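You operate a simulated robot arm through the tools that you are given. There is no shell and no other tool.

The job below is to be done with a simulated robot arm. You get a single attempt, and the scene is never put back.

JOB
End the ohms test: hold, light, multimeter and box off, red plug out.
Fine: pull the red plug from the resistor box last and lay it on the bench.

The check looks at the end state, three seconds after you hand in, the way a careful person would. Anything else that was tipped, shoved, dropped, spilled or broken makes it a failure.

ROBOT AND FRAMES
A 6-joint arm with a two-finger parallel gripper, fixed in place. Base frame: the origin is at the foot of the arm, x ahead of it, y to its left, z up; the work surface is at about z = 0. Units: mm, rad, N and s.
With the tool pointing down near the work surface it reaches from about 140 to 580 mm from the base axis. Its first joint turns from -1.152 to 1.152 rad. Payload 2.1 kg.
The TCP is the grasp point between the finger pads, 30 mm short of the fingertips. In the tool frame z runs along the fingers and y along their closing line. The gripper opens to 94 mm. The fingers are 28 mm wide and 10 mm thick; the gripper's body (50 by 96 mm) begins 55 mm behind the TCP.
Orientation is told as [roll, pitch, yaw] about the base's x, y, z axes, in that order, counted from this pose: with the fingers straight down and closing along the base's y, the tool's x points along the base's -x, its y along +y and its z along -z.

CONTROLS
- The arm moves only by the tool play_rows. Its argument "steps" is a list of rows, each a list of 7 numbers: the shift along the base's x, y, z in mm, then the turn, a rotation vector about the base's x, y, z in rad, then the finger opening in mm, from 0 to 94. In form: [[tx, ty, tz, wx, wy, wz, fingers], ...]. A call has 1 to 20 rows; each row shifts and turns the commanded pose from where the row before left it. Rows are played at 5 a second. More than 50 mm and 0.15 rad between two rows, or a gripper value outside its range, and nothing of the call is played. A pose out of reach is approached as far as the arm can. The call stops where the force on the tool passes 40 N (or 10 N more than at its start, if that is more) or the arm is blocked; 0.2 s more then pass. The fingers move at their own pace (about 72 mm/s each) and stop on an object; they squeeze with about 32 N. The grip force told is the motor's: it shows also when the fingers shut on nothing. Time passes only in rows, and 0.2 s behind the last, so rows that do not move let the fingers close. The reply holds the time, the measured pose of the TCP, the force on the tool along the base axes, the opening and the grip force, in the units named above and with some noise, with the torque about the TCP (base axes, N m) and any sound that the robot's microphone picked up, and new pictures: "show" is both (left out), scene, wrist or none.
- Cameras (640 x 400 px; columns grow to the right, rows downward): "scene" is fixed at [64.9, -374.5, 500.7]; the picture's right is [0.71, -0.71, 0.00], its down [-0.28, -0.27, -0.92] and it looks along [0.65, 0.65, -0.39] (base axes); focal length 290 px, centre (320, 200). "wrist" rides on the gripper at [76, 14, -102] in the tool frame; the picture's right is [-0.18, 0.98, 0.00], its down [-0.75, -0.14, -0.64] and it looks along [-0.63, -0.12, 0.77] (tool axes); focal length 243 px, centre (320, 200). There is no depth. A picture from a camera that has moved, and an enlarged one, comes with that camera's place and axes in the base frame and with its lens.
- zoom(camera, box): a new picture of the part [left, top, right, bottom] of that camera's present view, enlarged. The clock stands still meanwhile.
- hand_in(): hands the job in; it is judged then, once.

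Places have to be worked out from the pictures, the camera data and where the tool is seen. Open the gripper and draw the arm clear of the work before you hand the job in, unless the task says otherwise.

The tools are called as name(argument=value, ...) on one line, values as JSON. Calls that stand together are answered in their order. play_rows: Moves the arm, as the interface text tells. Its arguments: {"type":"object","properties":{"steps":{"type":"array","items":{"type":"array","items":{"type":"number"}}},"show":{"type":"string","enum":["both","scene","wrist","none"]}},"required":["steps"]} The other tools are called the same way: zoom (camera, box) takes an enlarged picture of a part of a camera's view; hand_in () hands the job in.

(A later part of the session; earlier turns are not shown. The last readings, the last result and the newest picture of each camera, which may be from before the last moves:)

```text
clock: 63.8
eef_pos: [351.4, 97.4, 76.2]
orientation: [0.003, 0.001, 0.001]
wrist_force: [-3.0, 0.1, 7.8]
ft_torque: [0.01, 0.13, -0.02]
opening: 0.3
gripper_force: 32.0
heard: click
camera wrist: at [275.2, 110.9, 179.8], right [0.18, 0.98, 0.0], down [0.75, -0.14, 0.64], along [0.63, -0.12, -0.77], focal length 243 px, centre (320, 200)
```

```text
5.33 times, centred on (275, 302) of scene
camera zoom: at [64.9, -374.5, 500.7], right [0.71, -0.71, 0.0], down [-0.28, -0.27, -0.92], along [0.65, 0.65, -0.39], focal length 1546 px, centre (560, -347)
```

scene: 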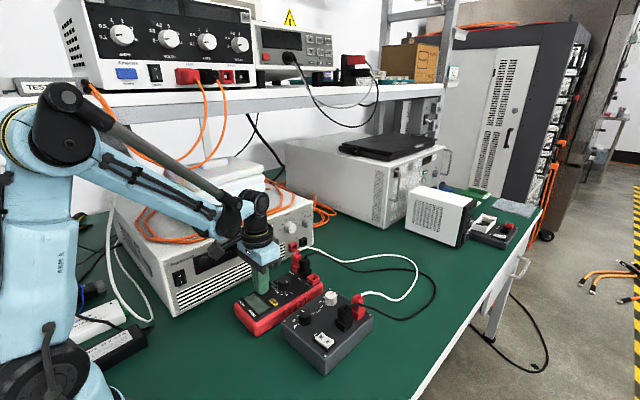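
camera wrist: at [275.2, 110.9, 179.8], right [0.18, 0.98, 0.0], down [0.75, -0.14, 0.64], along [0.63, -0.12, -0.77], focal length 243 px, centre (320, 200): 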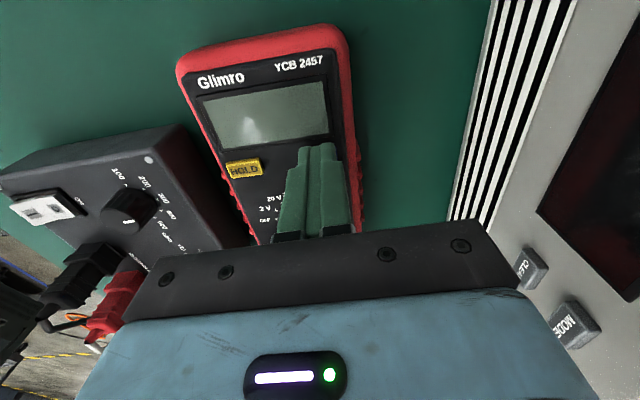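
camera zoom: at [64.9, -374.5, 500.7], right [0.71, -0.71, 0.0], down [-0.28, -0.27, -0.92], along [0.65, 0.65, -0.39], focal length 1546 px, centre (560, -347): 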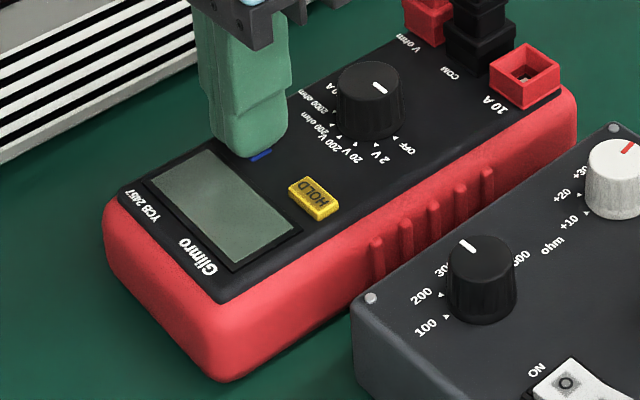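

With the meter off, the click is only mechanical and nothing lights up, so turning the dial to OFF has put the light out. I've now clicked LIGHT an even number of times in all, so I'll press once more to leave an odd count, meaning toggled from its lit starting state, and then lift away.

play_rows(steps=[[0, 0, 6, 0, 0, 0, 0], [0, 0, 4, 0, 0, 0, 0], [0, 0, 0, 0, 0, 0, 0], [0, 0, -6, 0, 0, 0, 0], [0, 0, -2.5, 0, 0, 0, 0], [0, 0, -1, 0, 0, 0, 0], [0, 0, 8, 0, 0, 0, 0], [0, 0, 30, 0, 0, 0, 0], [0, -10, 40, 0, 0, 0, 0], [0, -20, 30, 0, 0, 0, 0], [0, 0, 0, 0, 0, 0, 0]], show="both")

zoom(camera="scene", box=[225, 265, 325, 340])

```text
clock: 66.2
eef_pos: [351.8, 66.1, 186.0]
orientation: [0.002, 0.0, 0.001]
wrist_force: [-0.5, 0.1, -0.1]
ft_torque: [0.03, -0.02, 0.03]
opening: 0.0
gripper_force: 32.0
heard: click
camera wrist: at [275.8, 80.6, 288.9], right [0.18, 0.98, 0.0], down [0.75, -0.14, 0.64], along [0.63, -0.12, -0.77], focal length 243 px, centre (320, 200)
```

scene: 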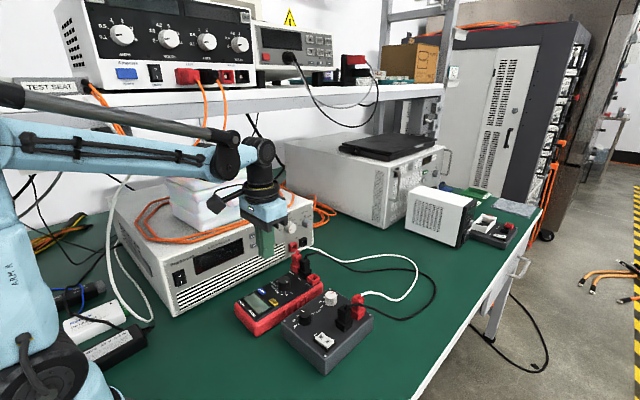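
wrist: 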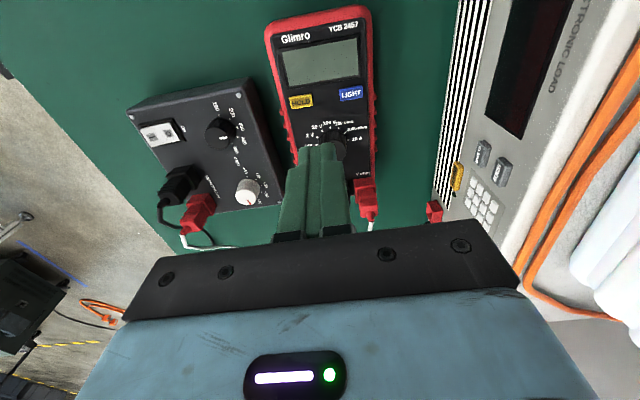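

```text
5.33 times, centred on (275, 302) of scene
camera zoom: at [64.9, -374.5, 500.7], right [0.7, -0.71, 0.0], down [-0.28, -0.27, -0.92], along [0.65, 0.65, -0.39], focal length 1546 px, centre (560, -347)
```

zoom: 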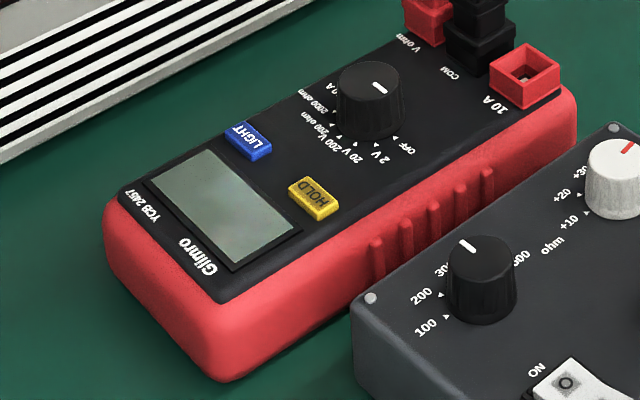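

Meter done: off, dark, HOLD cleared. Next is the red plug on the resistor box. I'll move over that side at a safe height with the fingers opening and look at both plugs and cables.

play_rows(steps=[[8, -30, 5, 0, 0, 0, 40], [14, -32, 5, 0, 0, 0, 60], [14, -32, 0, 0, 0, 0, 60], [14, -32, 0, 0, 0, 0, 60], [14, -38, 0, 0, 0, 0, 60], [6, 0, 0, 0, 0, 0, 60], [0, 0, 0, 0, 0, 0, 60]], show="both")

zoom(camera="wrist", box=[220, 60, 420, 185])

zoom(camera="scene", box=[310, 250, 450, 340])

```text
clock: 67.8
eef_pos: [422.1, -96.6, 195.1]
orientation: [0.001, -0.001, 0.0]
wrist_force: [-0.3, -0.2, -0.1]
ft_torque: [-0.05, 0.0, 0.01]
opening: 60.0
gripper_force: 0.0
camera wrist: at [345.8, -83.4, 298.4], right [0.18, 0.98, 0.0], down [0.75, -0.14, 0.64], along [0.63, -0.12, -0.77], focal length 243 px, centre (320, 200)
```

scene: 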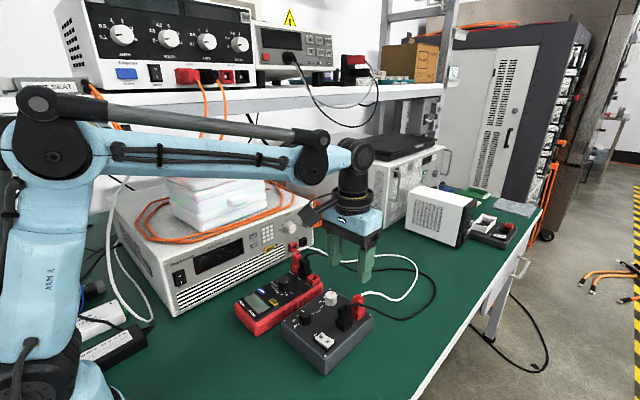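
wrist: 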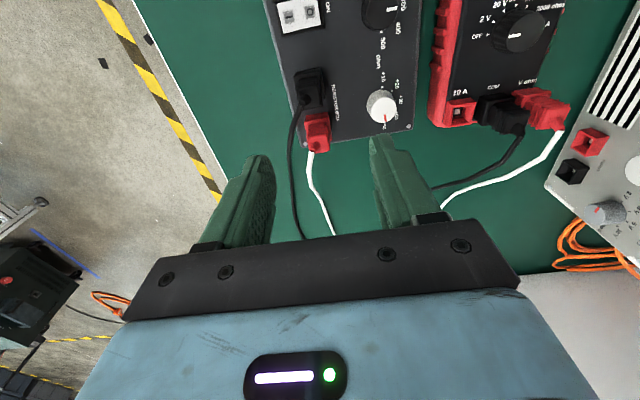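

```text
3.20 times, centred on (320, 122) of wrist
camera zoom: at [345.8, -83.4, 298.4], right [0.18, 0.98, 0.0], down [0.75, -0.14, 0.64], along [0.63, -0.12, -0.77], focal length 776 px, centre (320, 448)
```

zoom: 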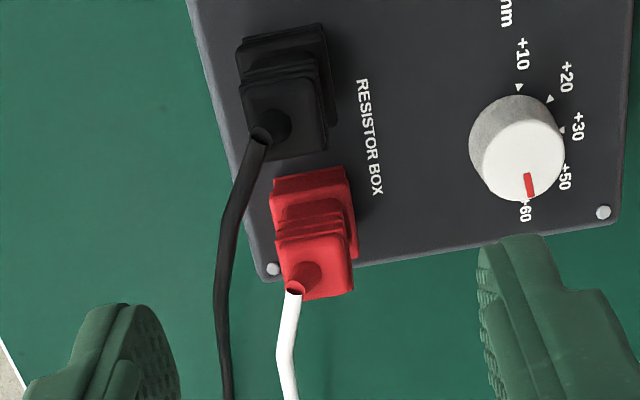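

```text
4.44 times, centred on (380, 295) of scene
camera zoom: at [64.9, -374.5, 500.7], right [0.7, -0.71, 0.0], down [-0.28, -0.27, -0.92], along [0.65, 0.65, -0.39], focal length 1288 px, centre (53, -222)
```

zoom: 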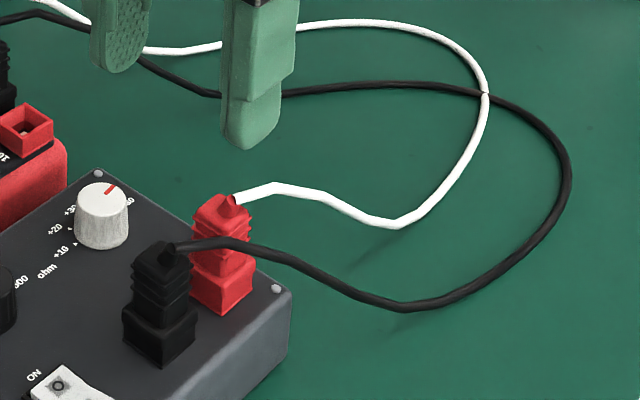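

The red plug's body is centred at about (450, -103) with its top at z≈90, above a socket block up to z≈59. Its white cable leaves towards +x, and the black cable passes at about y=-134. I'll go above it with the fingers opened to 36 mm, closing along y, and check alignment.

play_rows(steps=[[10, -2, -20, 0, 0, 0, 36], [10, -2, -20, 0, 0, 0, 36], [8.2, -1, -20, 0, 0, 0, 36], [0, 0, 0, 0, 0, 0, 36]], show="both")

zoom(camera="wrist", box=[240, 80, 400, 180])

zoom(camera="scene", box=[320, 260, 400, 320])

```text
clock: 68.8
eef_pos: [449.9, -101.3, 136.2]
orientation: [0.002, 0.001, 0.002]
wrist_force: [0.0, 0.0, 0.2]
ft_torque: [0.01, 0.04, -0.02]
opening: 36.0
gripper_force: 0.1
camera wrist: at [373.8, -87.8, 238.5], right [0.18, 0.98, 0.0], down [0.75, -0.14, 0.64], along [0.63, -0.12, -0.77], focal length 243 px, centre (320, 200)
```

scene: 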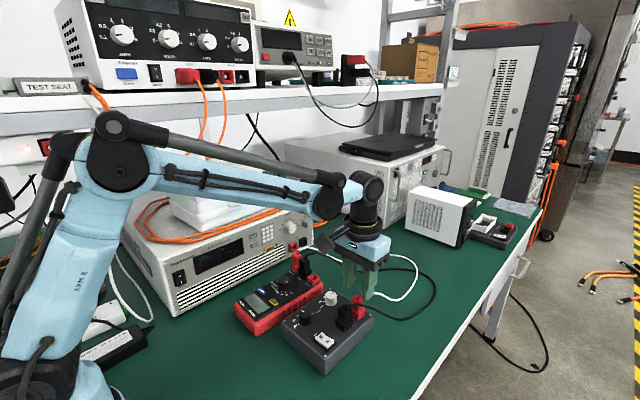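
wrist: 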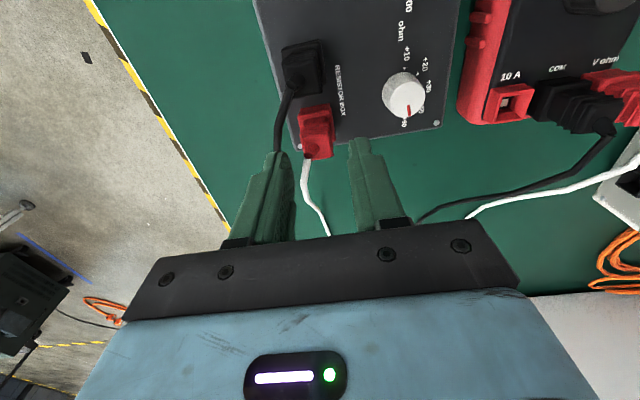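

```text
4.00 times, centred on (320, 130) of wrist
camera zoom: at [373.8, -87.8, 238.5], right [0.18, 0.98, 0.0], down [0.75, -0.14, 0.64], along [0.63, -0.12, -0.77], focal length 970 px, centre (320, 480)
```

zoom: 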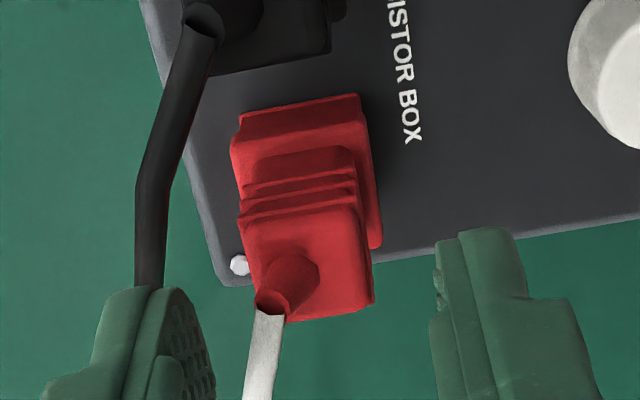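

```text
6.67 times, centred on (360, 290) of scene
camera zoom: at [64.9, -374.5, 500.7], right [0.71, -0.71, 0.0], down [-0.28, -0.27, -0.92], along [0.65, 0.65, -0.39], focal length 1933 px, centre (53, -400)
```

zoom: 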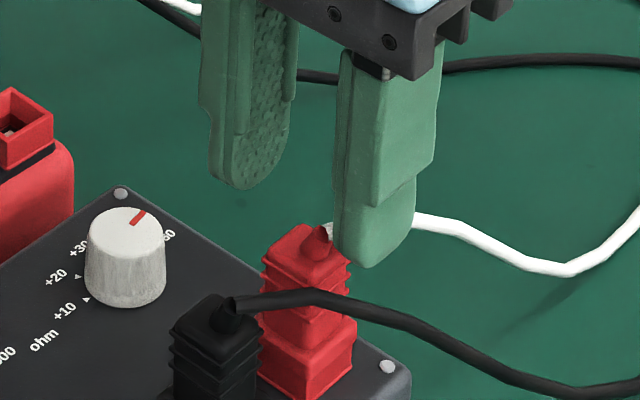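

The plug top is about 1–2 mm to the -y side of the tool axis. I'll shift (+2, -1.2), narrow to 29 mm so the -y finger clears the black cable, and come down just above the plug top to check.

play_rows(steps=[[2, -1.2, 0, 0, 0, 0, 29], [0, 0, -8, 0, 0, 0, 29], [0, 0, -6, 0, 0, 0, 29], [0, 0, 0, 0, 0, 0, 29]], show="both")

zoom(camera="wrist", box=[240, 90, 400, 190])

zoom(camera="scene", box=[320, 260, 400, 320])

```text
clock: 69.8
eef_pos: [451.0, -102.3, 121.4]
orientation: [0.003, 0.001, 0.001]
wrist_force: [0.7, -0.2, 0.4]
ft_torque: [-0.02, -0.01, -0.04]
opening: 28.9
gripper_force: 0.1
camera wrist: at [375.5, -89.2, 224.1], right [0.18, 0.98, 0.0], down [0.75, -0.14, 0.64], along [0.63, -0.12, -0.77], focal length 243 px, centre (320, 200)
```

scene: 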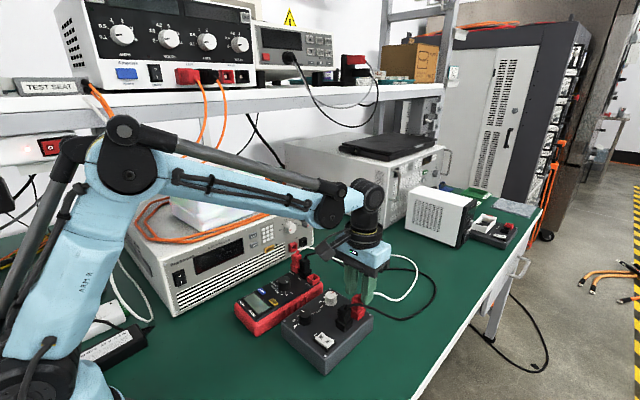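
wrist: 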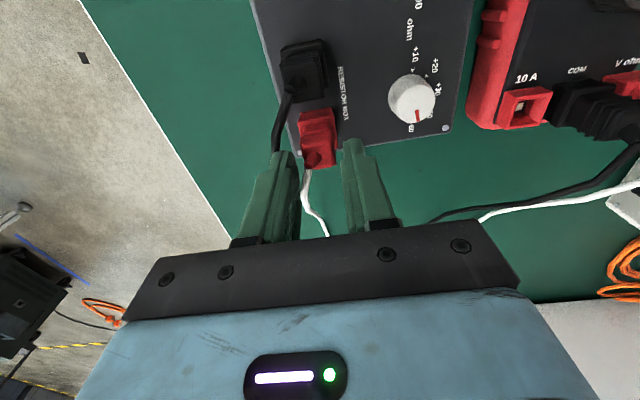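

```text
4.00 times, centred on (320, 140) of wrist
camera zoom: at [375.5, -89.2, 224.1], right [0.18, 0.98, 0.0], down [0.75, -0.14, 0.64], along [0.63, -0.12, -0.77], focal length 970 px, centre (320, 440)
```

zoom: 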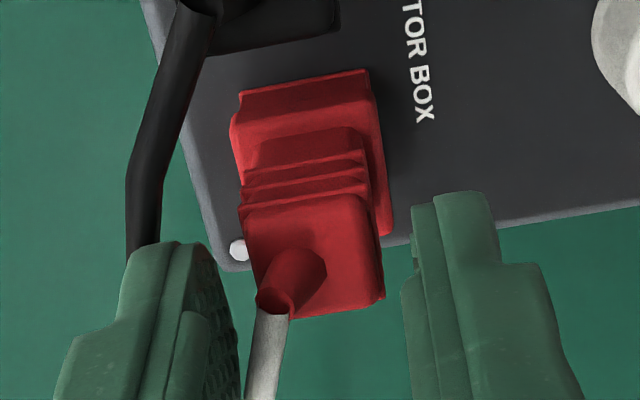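

```text
6.67 times, centred on (360, 290) of scene
camera zoom: at [64.9, -374.5, 500.7], right [0.71, -0.71, 0.0], down [-0.28, -0.27, -0.92], along [0.65, 0.65, -0.39], focal length 1933 px, centre (53, -400)
```

zoom: 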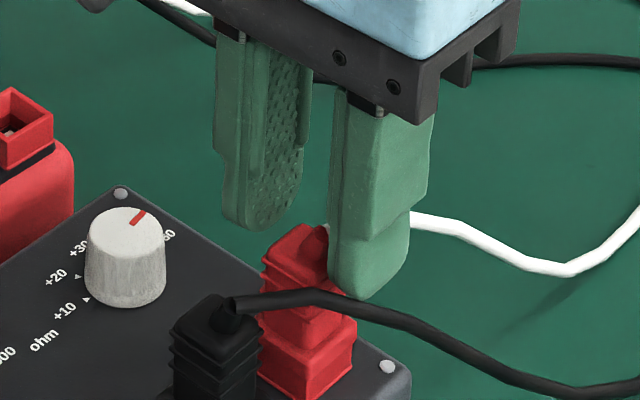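

The plug is centred between the pads with roughly 3–4 mm to spare each side. I'll go straight down 28 mm in small steps, then close on the plug body above the socket block.

play_rows(steps=[[0, -0.4, -7, 0, 0, 0, 29], [0, 0, -7, 0, 0, 0, 29], [0, 0, -7, 0, 0, 0, 29], [0, 0, -6, 0, 0, 0, 29], [0, 0, 0, 0, 0, 0, 29]], show="both")

zoom(camera="wrist", box=[240, 90, 400, 190])

zoom(camera="scene", box=[320, 260, 400, 320])

```text
clock: 71.0
eef_pos: [451.8, -102.7, 92.8]
orientation: [0.003, 0.0, 0.002]
wrist_force: [0.9, -0.8, 0.0]
ft_torque: [-0.02, 0.04, -0.03]
opening: 28.9
gripper_force: 0.2
camera wrist: at [375.6, -89.7, 197.1], right [0.18, 0.98, 0.0], down [0.75, -0.14, 0.64], along [0.63, -0.12, -0.77], focal length 243 px, centre (320, 200)
```

scene: 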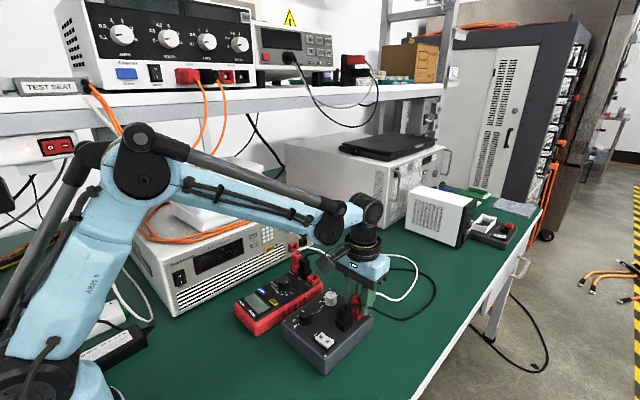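
wrist: 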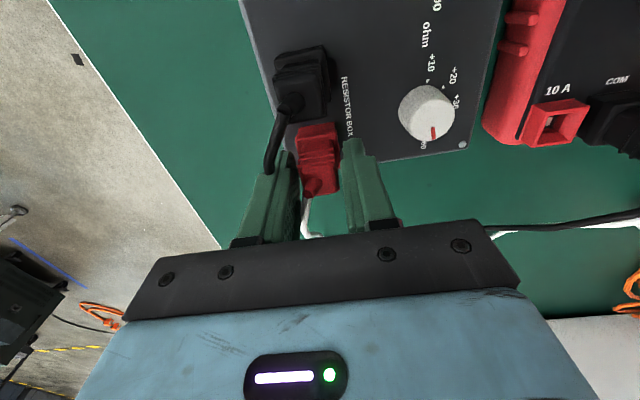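

```text
4.00 times, centred on (320, 140) of wrist
camera zoom: at [375.6, -89.7, 197.1], right [0.18, 0.98, 0.0], down [0.75, -0.14, 0.64], along [0.63, -0.12, -0.77], focal length 970 px, centre (320, 440)
```

zoom: 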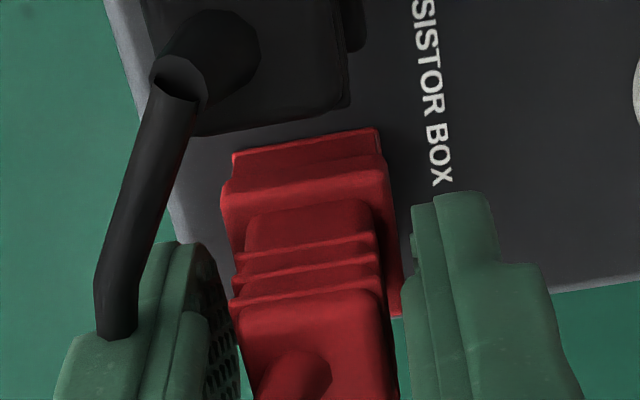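

```text
6.67 times, centred on (360, 290) of scene
camera zoom: at [64.9, -374.5, 500.7], right [0.71, -0.71, 0.0], down [-0.28, -0.27, -0.92], along [0.65, 0.65, -0.39], focal length 1933 px, centre (53, -400)
```

zoom: 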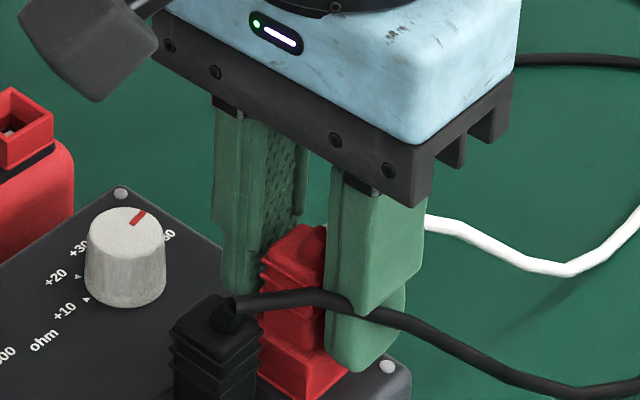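

The fingertips are level with the bottom of the ribbed plug body, just above the socket block, with no contact force. I'll close on the plug.

play_rows(steps=[[0, 0, 0, 0, 0, 0, 24], [0, 0, 0, 0, 0, 0, 18], [0, 0, 0, 0, 0, 0, 12], [0, 0, 0, 0, 0, 0, 12]], show="wrist")

zoom(camera="wrist", box=[240, 90, 400, 190])

zoom(camera="scene", box=[280, 250, 400, 340])

```text
clock: 72.0
eef_pos: [451.5, -103.8, 93.4]
orientation: [0.002, 0.001, 0.002]
wrist_force: [0.3, 2.2, -2.2]
ft_torque: [0.01, -0.01, -0.03]
opening: 22.1
gripper_force: 32.2
camera wrist: at [375.6, -89.6, 197.2], right [0.18, 0.98, 0.0], down [0.75, -0.14, 0.64], along [0.63, -0.12, -0.77], focal length 243 px, centre (320, 200)
```

wrist: 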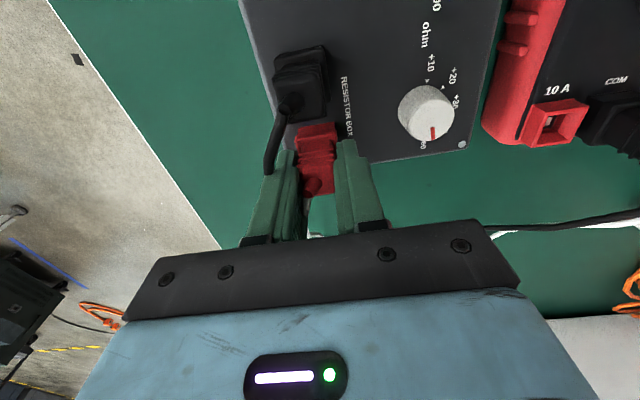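

```text
4.00 times, centred on (320, 140) of wrist
camera zoom: at [375.6, -89.6, 197.2], right [0.18, 0.98, 0.0], down [0.75, -0.14, 0.64], along [0.63, -0.12, -0.77], focal length 970 px, centre (320, 440)
```

zoom: 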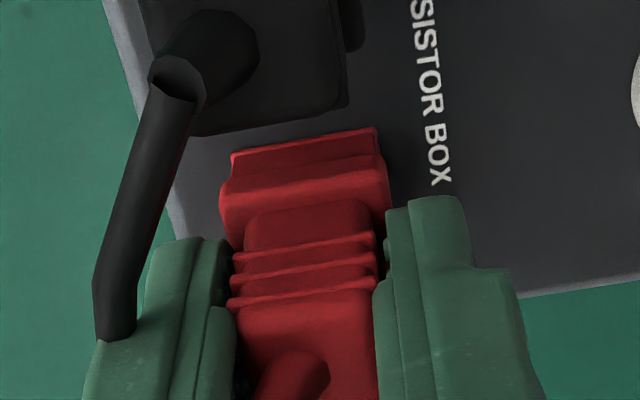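

```text
4.44 times, centred on (340, 295) of scene
camera zoom: at [64.9, -374.5, 500.7], right [0.71, -0.71, 0.0], down [-0.28, -0.27, -0.92], along [0.65, 0.65, -0.39], focal length 1288 px, centre (231, -222)
```

zoom: 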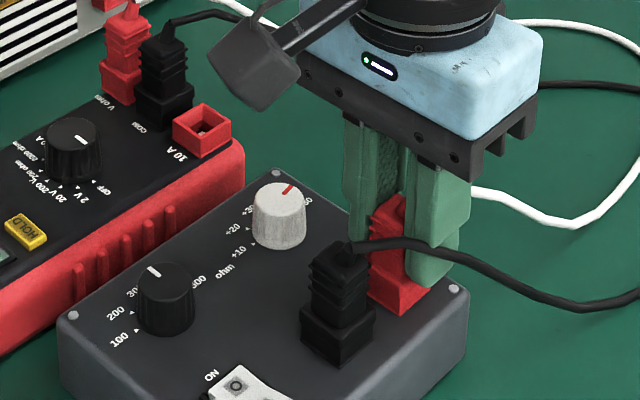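

Firm grip at 22 mm. I'll pull straight up gently, 1 mm per row, and watch the force and the box.

play_rows(steps=[[0, 0, 0.5, 0, 0, 0, 12], [0, 0, 0.5, 0, 0, 0, 12], [0, 0, 1, 0, 0, 0, 12], [0, 0, 1, 0, 0, 0, 12]], show="wrist")

zoom(camera="scene", box=[280, 250, 400, 340])

```text
clock: 73.0
eef_pos: [450.7, -103.5, 96.6]
orientation: [0.0, 0.001, 0.002]
wrist_force: [-0.4, 0.1, -0.8]
ft_torque: [0.01, 0.03, -0.01]
opening: 21.9
gripper_force: 31.6
camera wrist: at [375.5, -89.7, 200.2], right [0.18, 0.98, 0.0], down [0.75, -0.14, 0.64], along [0.63, -0.12, -0.77], focal length 243 px, centre (320, 200)
```

wrist: 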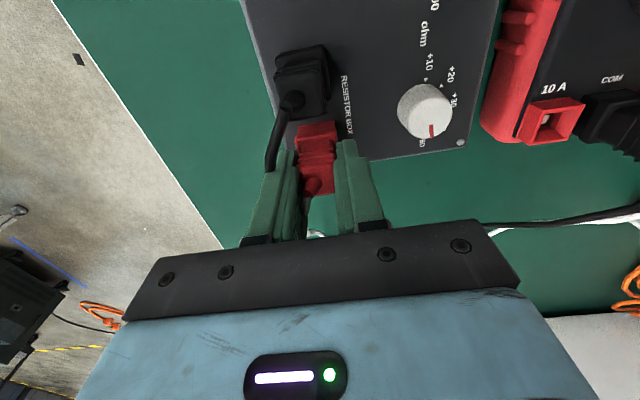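

```text
4.44 times, centred on (340, 295) of scene
camera zoom: at [64.9, -374.5, 500.7], right [0.71, -0.71, 0.0], down [-0.28, -0.27, -0.92], along [0.65, 0.65, -0.39], focal length 1288 px, centre (231, -222)
```

zoom: 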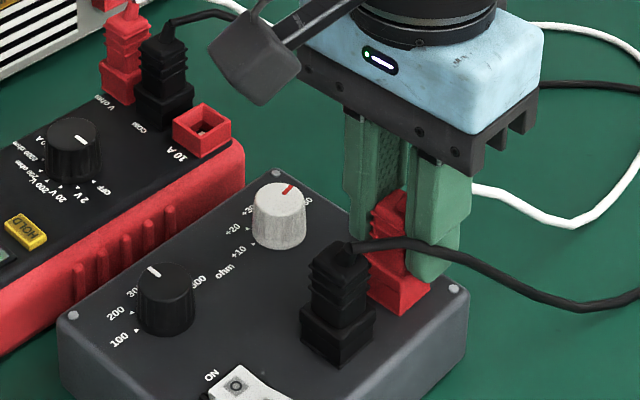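

The plug rises freely with the fingers and the box hasn't moved. I'll keep lifting straight up.

play_rows(steps=[[0, 0, 2, 0, 0, 0, 12], [0, 0, 3, 0, 0, 0, 12], [0, 0, 4, 0, 0, 0, 12], [0, 0, 5, 0, 0, 0, 12], [0, 0, 5, 0, 0, 0, 12], [0, 0, 0, 0, 0, 0, 12]], show="both")

zoom(camera="scene", box=[280, 250, 400, 340])

zoom(camera="wrist", box=[240, 90, 400, 190])

```text
clock: 74.4
eef_pos: [452.1, -103.2, 116.9]
orientation: [0.002, -0.001, 0.0]
wrist_force: [-0.3, -0.3, -1.4]
ft_torque: [-0.02, 0.01, 0.02]
opening: 21.6
gripper_force: 32.0
camera wrist: at [375.4, -90.1, 219.4], right [0.18, 0.98, 0.0], down [0.75, -0.14, 0.64], along [0.63, -0.12, -0.77], focal length 243 px, centre (320, 200)
```

scene: 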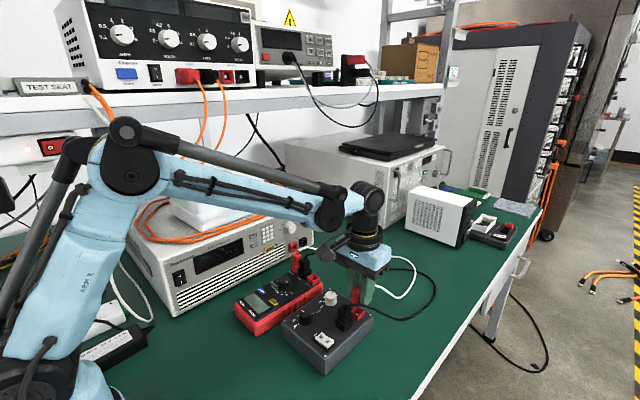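
wrist: 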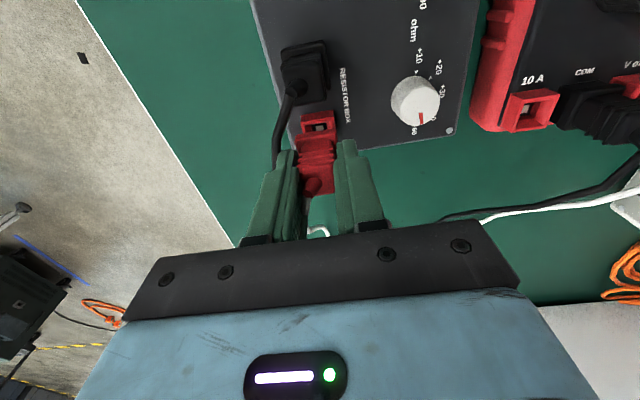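

```text
4.44 times, centred on (340, 295) of scene
camera zoom: at [64.9, -374.5, 500.7], right [0.71, -0.71, 0.0], down [-0.28, -0.27, -0.92], along [0.65, 0.65, -0.39], focal length 1288 px, centre (231, -222)
```

zoom: 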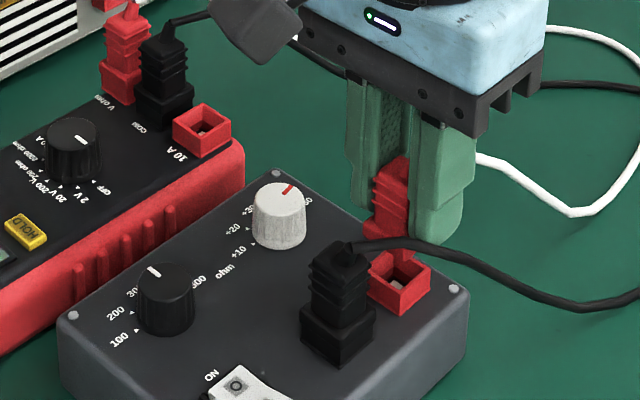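

```text
4.00 times, centred on (320, 140) of wrist
camera zoom: at [375.4, -90.1, 219.4], right [0.18, 0.98, 0.0], down [0.75, -0.14, 0.64], along [0.63, -0.12, -0.77], focal length 970 px, centre (320, 440)
```

zoom: 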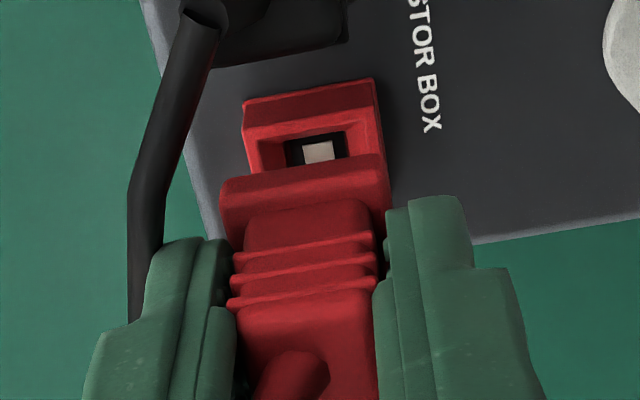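

The plug is clear of its socket and the box is undisturbed. I'll lift higher to see its whole length.

play_rows(steps=[[0, 0, 10, 0, 0, 0, 12], [0, 0, 12, 0, 0, 0, 12], [0, 0, 12, 0, 0, 0, 12], [0, 0, 0, 0, 0, 0, 12]], show="both")

zoom(camera="scene", box=[310, 240, 430, 330])

zoom(camera="scene", box=[340, 260, 388, 296])

```text
clock: 75.4
eef_pos: [451.0, -102.8, 149.6]
orientation: [0.0, -0.002, 0.002]
wrist_force: [-0.6, -0.2, -0.3]
ft_torque: [0.02, -0.01, 0.01]
opening: 21.9
gripper_force: 32.3
camera wrist: at [375.6, -89.6, 253.1], right [0.18, 0.98, 0.0], down [0.75, -0.14, 0.64], along [0.63, -0.12, -0.77], focal length 243 px, centre (320, 200)
```

scene: 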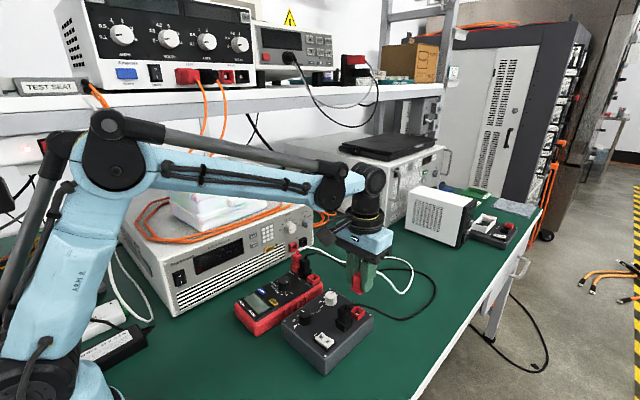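
wrist: 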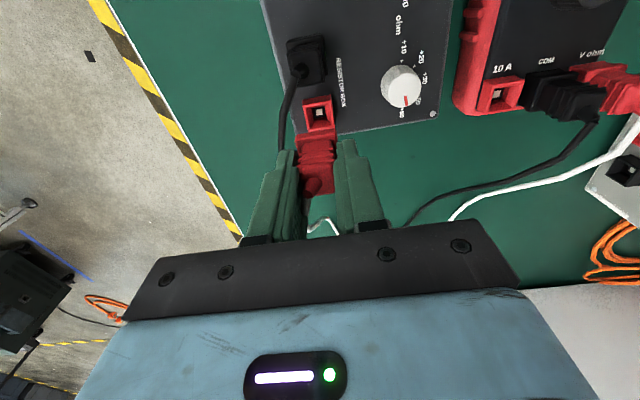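

```text
4.44 times, centred on (370, 285) of scene
camera zoom: at [64.9, -374.5, 500.7], right [0.71, -0.71, 0.0], down [-0.28, -0.27, -0.92], along [0.65, 0.65, -0.39], focal length 1288 px, centre (98, -178)
```

zoom: 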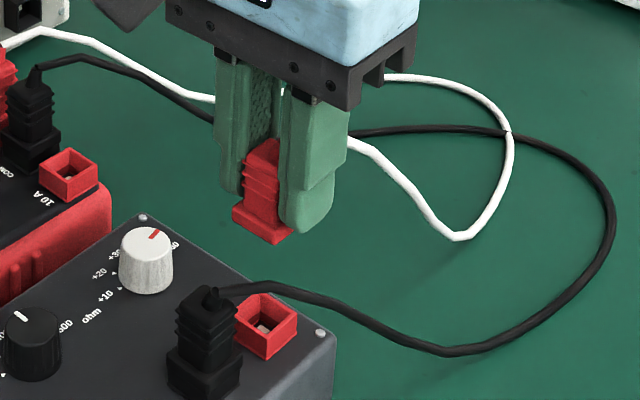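

```text
11.11 times, centred on (364, 278) of scene
camera zoom: at [64.9, -374.5, 500.7], right [0.71, -0.71, 0.0], down [-0.28, -0.27, -0.92], along [0.65, 0.65, -0.39], focal length 3221 px, centre (-169, -667)
```

zoom: 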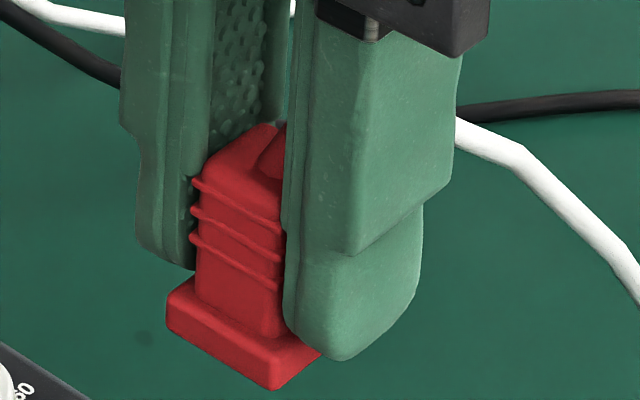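

The plug is free, with a flat square flange about 8 mm below my fingertips and no pin sticking out. I'll carry it to clear bench at about (515, -60), beyond the box and inside the cable loop, and start lowering it.

play_rows(steps=[[16, 11, 5, 0, 0, 0, 12], [16, 11, 0, 0, 0, 0, 12], [16, 11, 0, 0, 0, 0, 12], [16, 11, 0, 0, 0, 0, 12], [0, 0, -20, 0, 0, 0, 12], [0, 0, -25, 0, 0, 0, 12], [0, 0, -25, 0, 0, 0, 12], [0, 0, 0, 0, 0, 0, 12]], show="both")

zoom(camera="scene", box=[330, 230, 450, 320])

```text
clock: 77.2
eef_pos: [515.8, -59.0, 84.7]
orientation: [0.003, 0.001, 0.001]
wrist_force: [-0.7, 0.2, -0.1]
ft_torque: [0.01, -0.04, 0.03]
opening: 21.9
gripper_force: 31.9
camera wrist: at [440.0, -45.5, 187.6], right [0.18, 0.98, 0.0], down [0.75, -0.14, 0.64], along [0.63, -0.12, -0.77], focal length 243 px, centre (320, 200)
```

scene: 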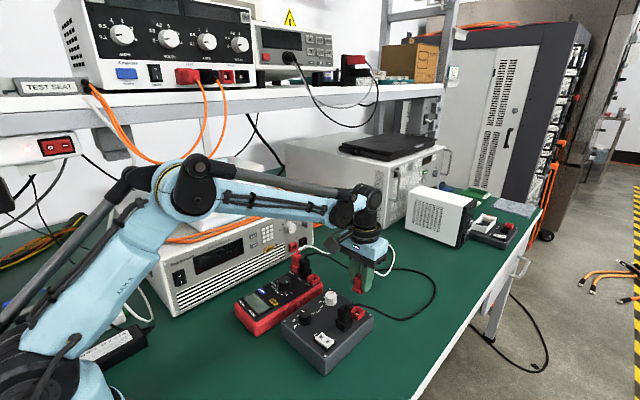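
wrist: 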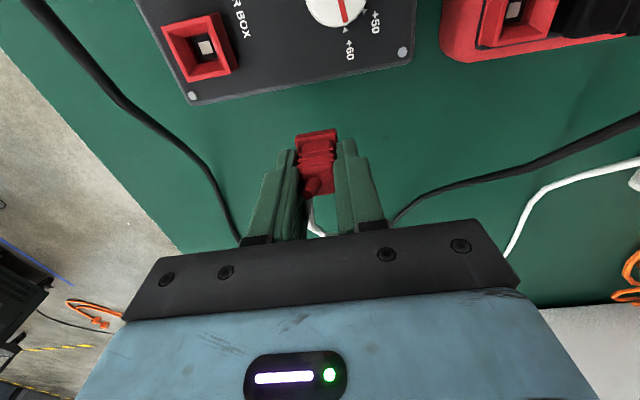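

```text
4.44 times, centred on (390, 275) of scene
camera zoom: at [64.9, -374.5, 500.7], right [0.71, -0.71, 0.0], down [-0.28, -0.27, -0.92], along [0.65, 0.65, -0.39], focal length 1288 px, centre (9, -133)
```

zoom: 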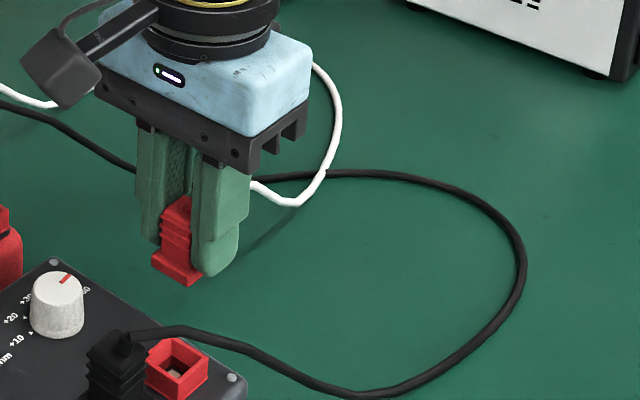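

The spot is clear. I'll lower the plug in decreasing steps until it touches the bench.

play_rows(steps=[[0, 0, -18, 0, 0, 0, 12], [0, 0, -14, 0, 0, 0, 12], [0, 0, -6, 0, 0, 0, 12], [0, 0, -2, 0, 0, 0, 12], [0, 0, 0, 0, 0, 0, 12]], show="both")

zoom(camera="scene", box=[340, 260, 420, 320])

```text
clock: 78.4
eef_pos: [515.6, -59.7, 45.1]
orientation: [0.002, 0.001, 0.003]
wrist_force: [-0.9, 0.3, 13.7]
ft_torque: [0.04, 0.06, 0.01]
opening: 21.8
gripper_force: 31.8
camera wrist: at [439.3, -45.8, 148.4], right [0.18, 0.98, 0.0], down [0.75, -0.14, 0.64], along [0.63, -0.12, -0.77], focal length 243 px, centre (320, 200)
```

scene: 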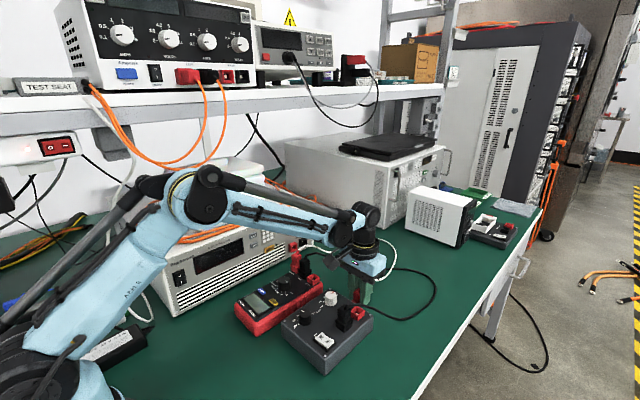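
wrist: 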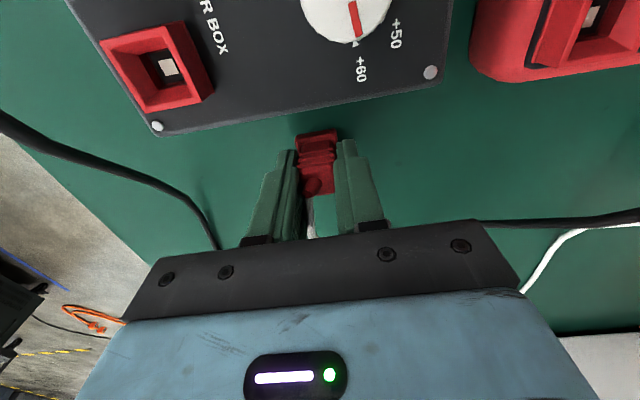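

```text
6.67 times, centred on (380, 290) of scene
camera zoom: at [64.8, -374.5, 500.7], right [0.71, -0.71, 0.0], down [-0.28, -0.27, -0.92], along [0.65, 0.65, -0.39], focal length 1933 px, centre (-80, -400)
```

zoom: 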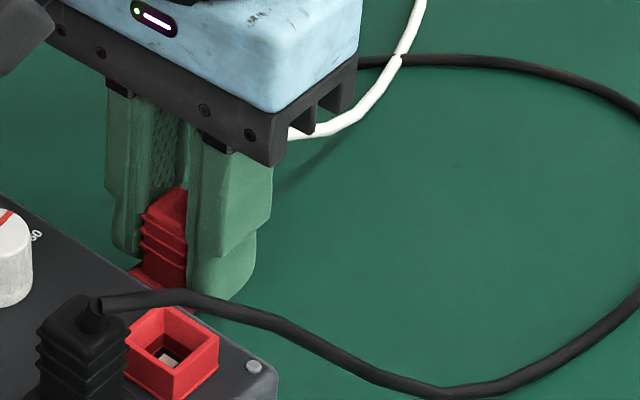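

The plug's base is on the bench (13 N contact). I'll ease up slightly and open the fingers to see how it stands.

play_rows(steps=[[0, 0, 0.5, 0, 0, 0, 12], [0, 0, 0, 0, 0, 0, 26], [0, 0, 0, 0, 0, 0, 40], [0, 0, 0, 0, 0, 0, 40]], show="both")

zoom(camera="scene", box=[340, 260, 420, 320])

zoom(camera="wrist", box=[240, 110, 400, 210])

```text
clock: 79.4
eef_pos: [514.8, -59.1, 45.8]
orientation: [0.002, 0.0, 0.002]
wrist_force: [-0.1, 0.3, 0.1]
ft_torque: [0.0, 0.0, 0.03]
opening: 40.1
gripper_force: 0.0
camera wrist: at [439.3, -45.9, 148.5], right [0.18, 0.98, 0.0], down [0.75, -0.14, 0.64], along [0.63, -0.12, -0.77], focal length 243 px, centre (320, 200)
```

scene: 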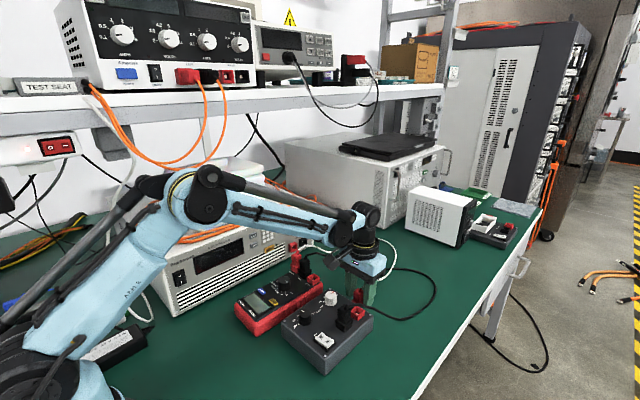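
wrist: 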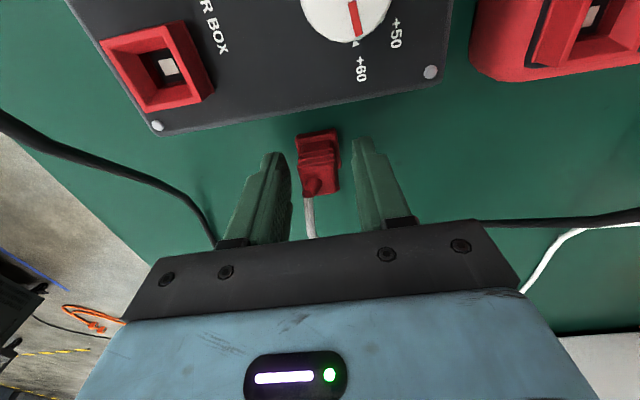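

```text
6.67 times, centred on (380, 290) of scene
camera zoom: at [64.9, -374.5, 500.7], right [0.71, -0.71, 0.0], down [-0.28, -0.27, -0.92], along [0.65, 0.65, -0.39], focal length 1933 px, centre (-80, -400)
```

zoom: 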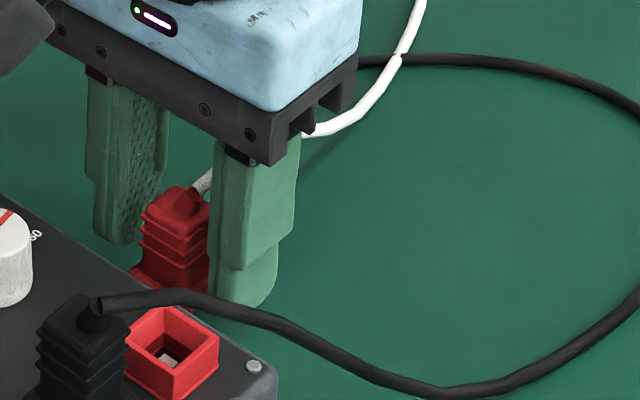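

```text
4.00 times, centred on (320, 160) of wrist
camera zoom: at [439.3, -45.9, 148.5], right [0.18, 0.98, 0.0], down [0.75, -0.14, 0.64], along [0.63, -0.12, -0.77], focal length 970 px, centre (320, 360)
```

zoom: 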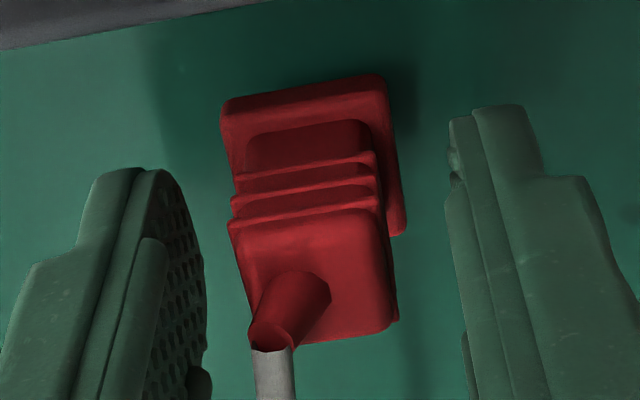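

The plug stands upright on its base, released. To lay it on its side, I'll raise the fingers so only the tips overlap its top, then move slowly in +y so the -y finger tips it gently over onto clear bench.

play_rows(steps=[[0, 0, 9, 0, 0, 0, 40], [0, 0, 9, 0, 0, 0, 40], [0, 5, 0, 0, 0, 0, 40], [0, 4, 0, 0, 0, 0, 40], [0, 4, 0, 0, 0, 0, 40], [0, 4, 0, 0, 0, 0, 40]], show="both")

zoom(camera="scene", box=[340, 250, 420, 310])

zoom(camera="wrist", box=[240, 90, 400, 190])

```text
clock: 80.8
eef_pos: [514.9, -42.0, 64.9]
orientation: [0.001, 0.002, 0.002]
wrist_force: [0.8, -0.2, 0.6]
ft_torque: [0.02, 0.03, 0.0]
opening: 40.1
gripper_force: 0.0
camera wrist: at [439.4, -28.4, 166.3], right [0.18, 0.98, 0.0], down [0.75, -0.14, 0.64], along [0.63, -0.12, -0.77], focal length 243 px, centre (320, 200)
```

scene: 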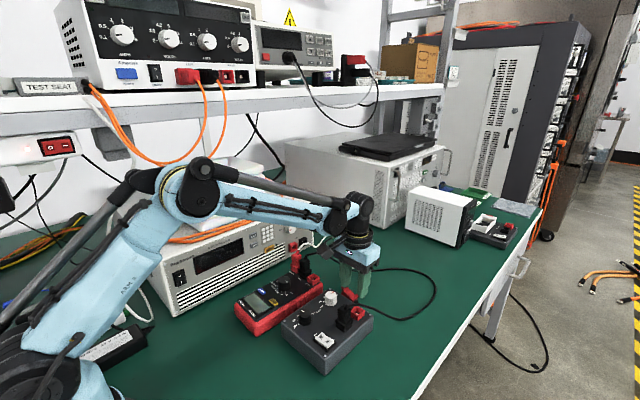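
wrist: 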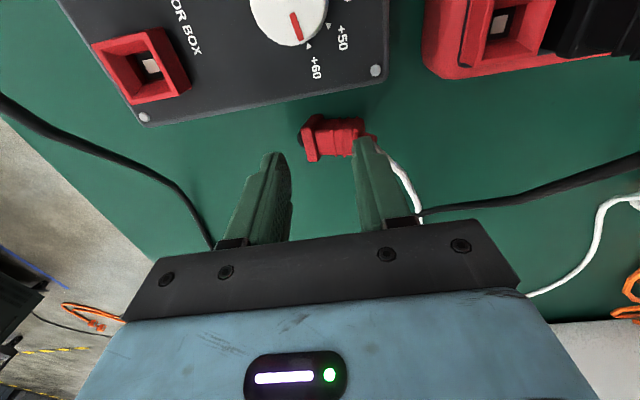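

```text
6.67 times, centred on (380, 280) of scene
camera zoom: at [64.9, -374.5, 500.7], right [0.7, -0.71, 0.0], down [-0.28, -0.27, -0.92], along [0.65, 0.65, -0.39], focal length 1933 px, centre (-80, -333)
```

zoom: 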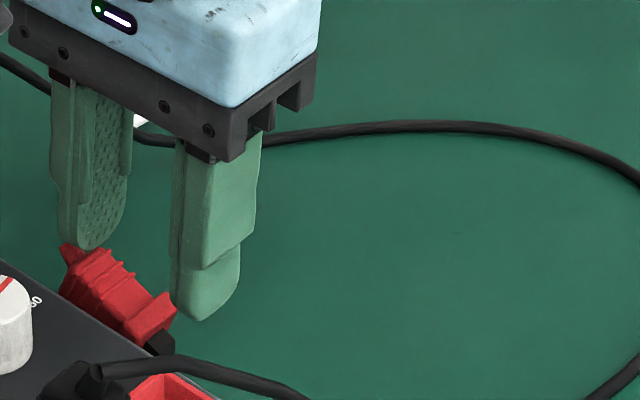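

```text
4.00 times, centred on (320, 140) of wrist
camera zoom: at [439.4, -28.4, 166.3], right [0.18, 0.98, 0.0], down [0.75, -0.14, 0.64], along [0.63, -0.12, -0.77], focal length 970 px, centre (320, 440)
```

zoom: 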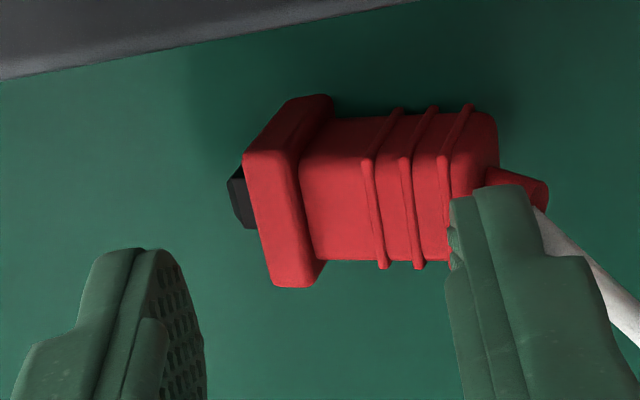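

The plug has tipped over and lies on its side on clear bench, base towards -y. I'll raise the gripper straight up and check nothing is caught.

play_rows(steps=[[0, 0, 8, 0, 0, 0, 40], [0, 0, 15, 0, 0, 0, 40], [0, 0, 25, 0, 0, 0, 40], [0, 0, 30, 0, 0, 0, 40], [0, 0, 30, 0, 0, 0, 40], [0, 0, 30, 0, 0, 0, 40], [0, 0, 0, 0, 0, 0, 40]], show="both")

zoom(camera="scene", box=[230, 230, 450, 380])

zoom(camera="wrist", box=[200, 0, 520, 200])

```text
clock: 82.4
eef_pos: [515.3, -43.2, 202.6]
orientation: [0.002, 0.0, 0.002]
wrist_force: [-0.2, 0.4, -0.4]
ft_torque: [0.01, 0.01, 0.02]
opening: 40.0
gripper_force: 0.1
camera wrist: at [439.2, -28.6, 305.2], right [0.18, 0.98, 0.0], down [0.75, -0.14, 0.64], along [0.63, -0.12, -0.77], focal length 243 px, centre (320, 200)
```

scene: 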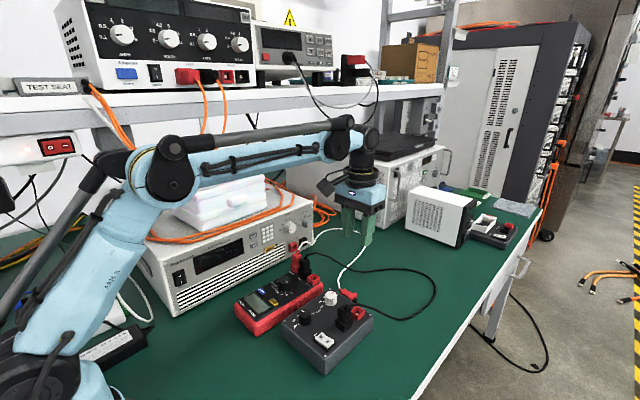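
wrist: 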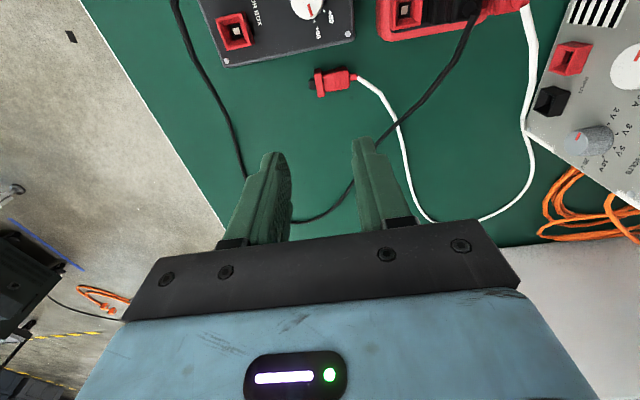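

```text
2.67 times, centred on (340, 305) of scene
camera zoom: at [64.9, -374.5, 500.7], right [0.71, -0.71, 0.0], down [-0.28, -0.27, -0.92], along [0.65, 0.65, -0.39], focal length 773 px, centre (267, -80)
```

zoom: 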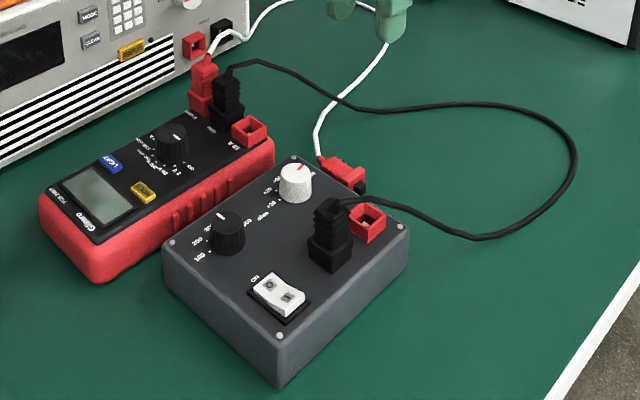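

```text
2.00 times, centred on (360, 100) of wrist
camera zoom: at [439.2, -28.6, 305.2], right [0.18, 0.98, 0.0], down [0.75, -0.14, 0.64], along [0.63, -0.12, -0.77], focal length 485 px, centre (240, 400)
```

zoom: 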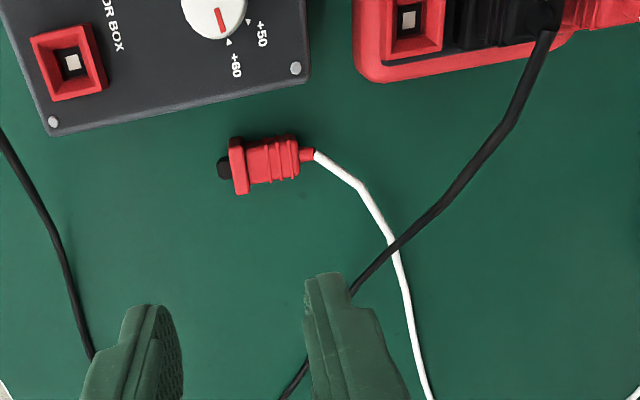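

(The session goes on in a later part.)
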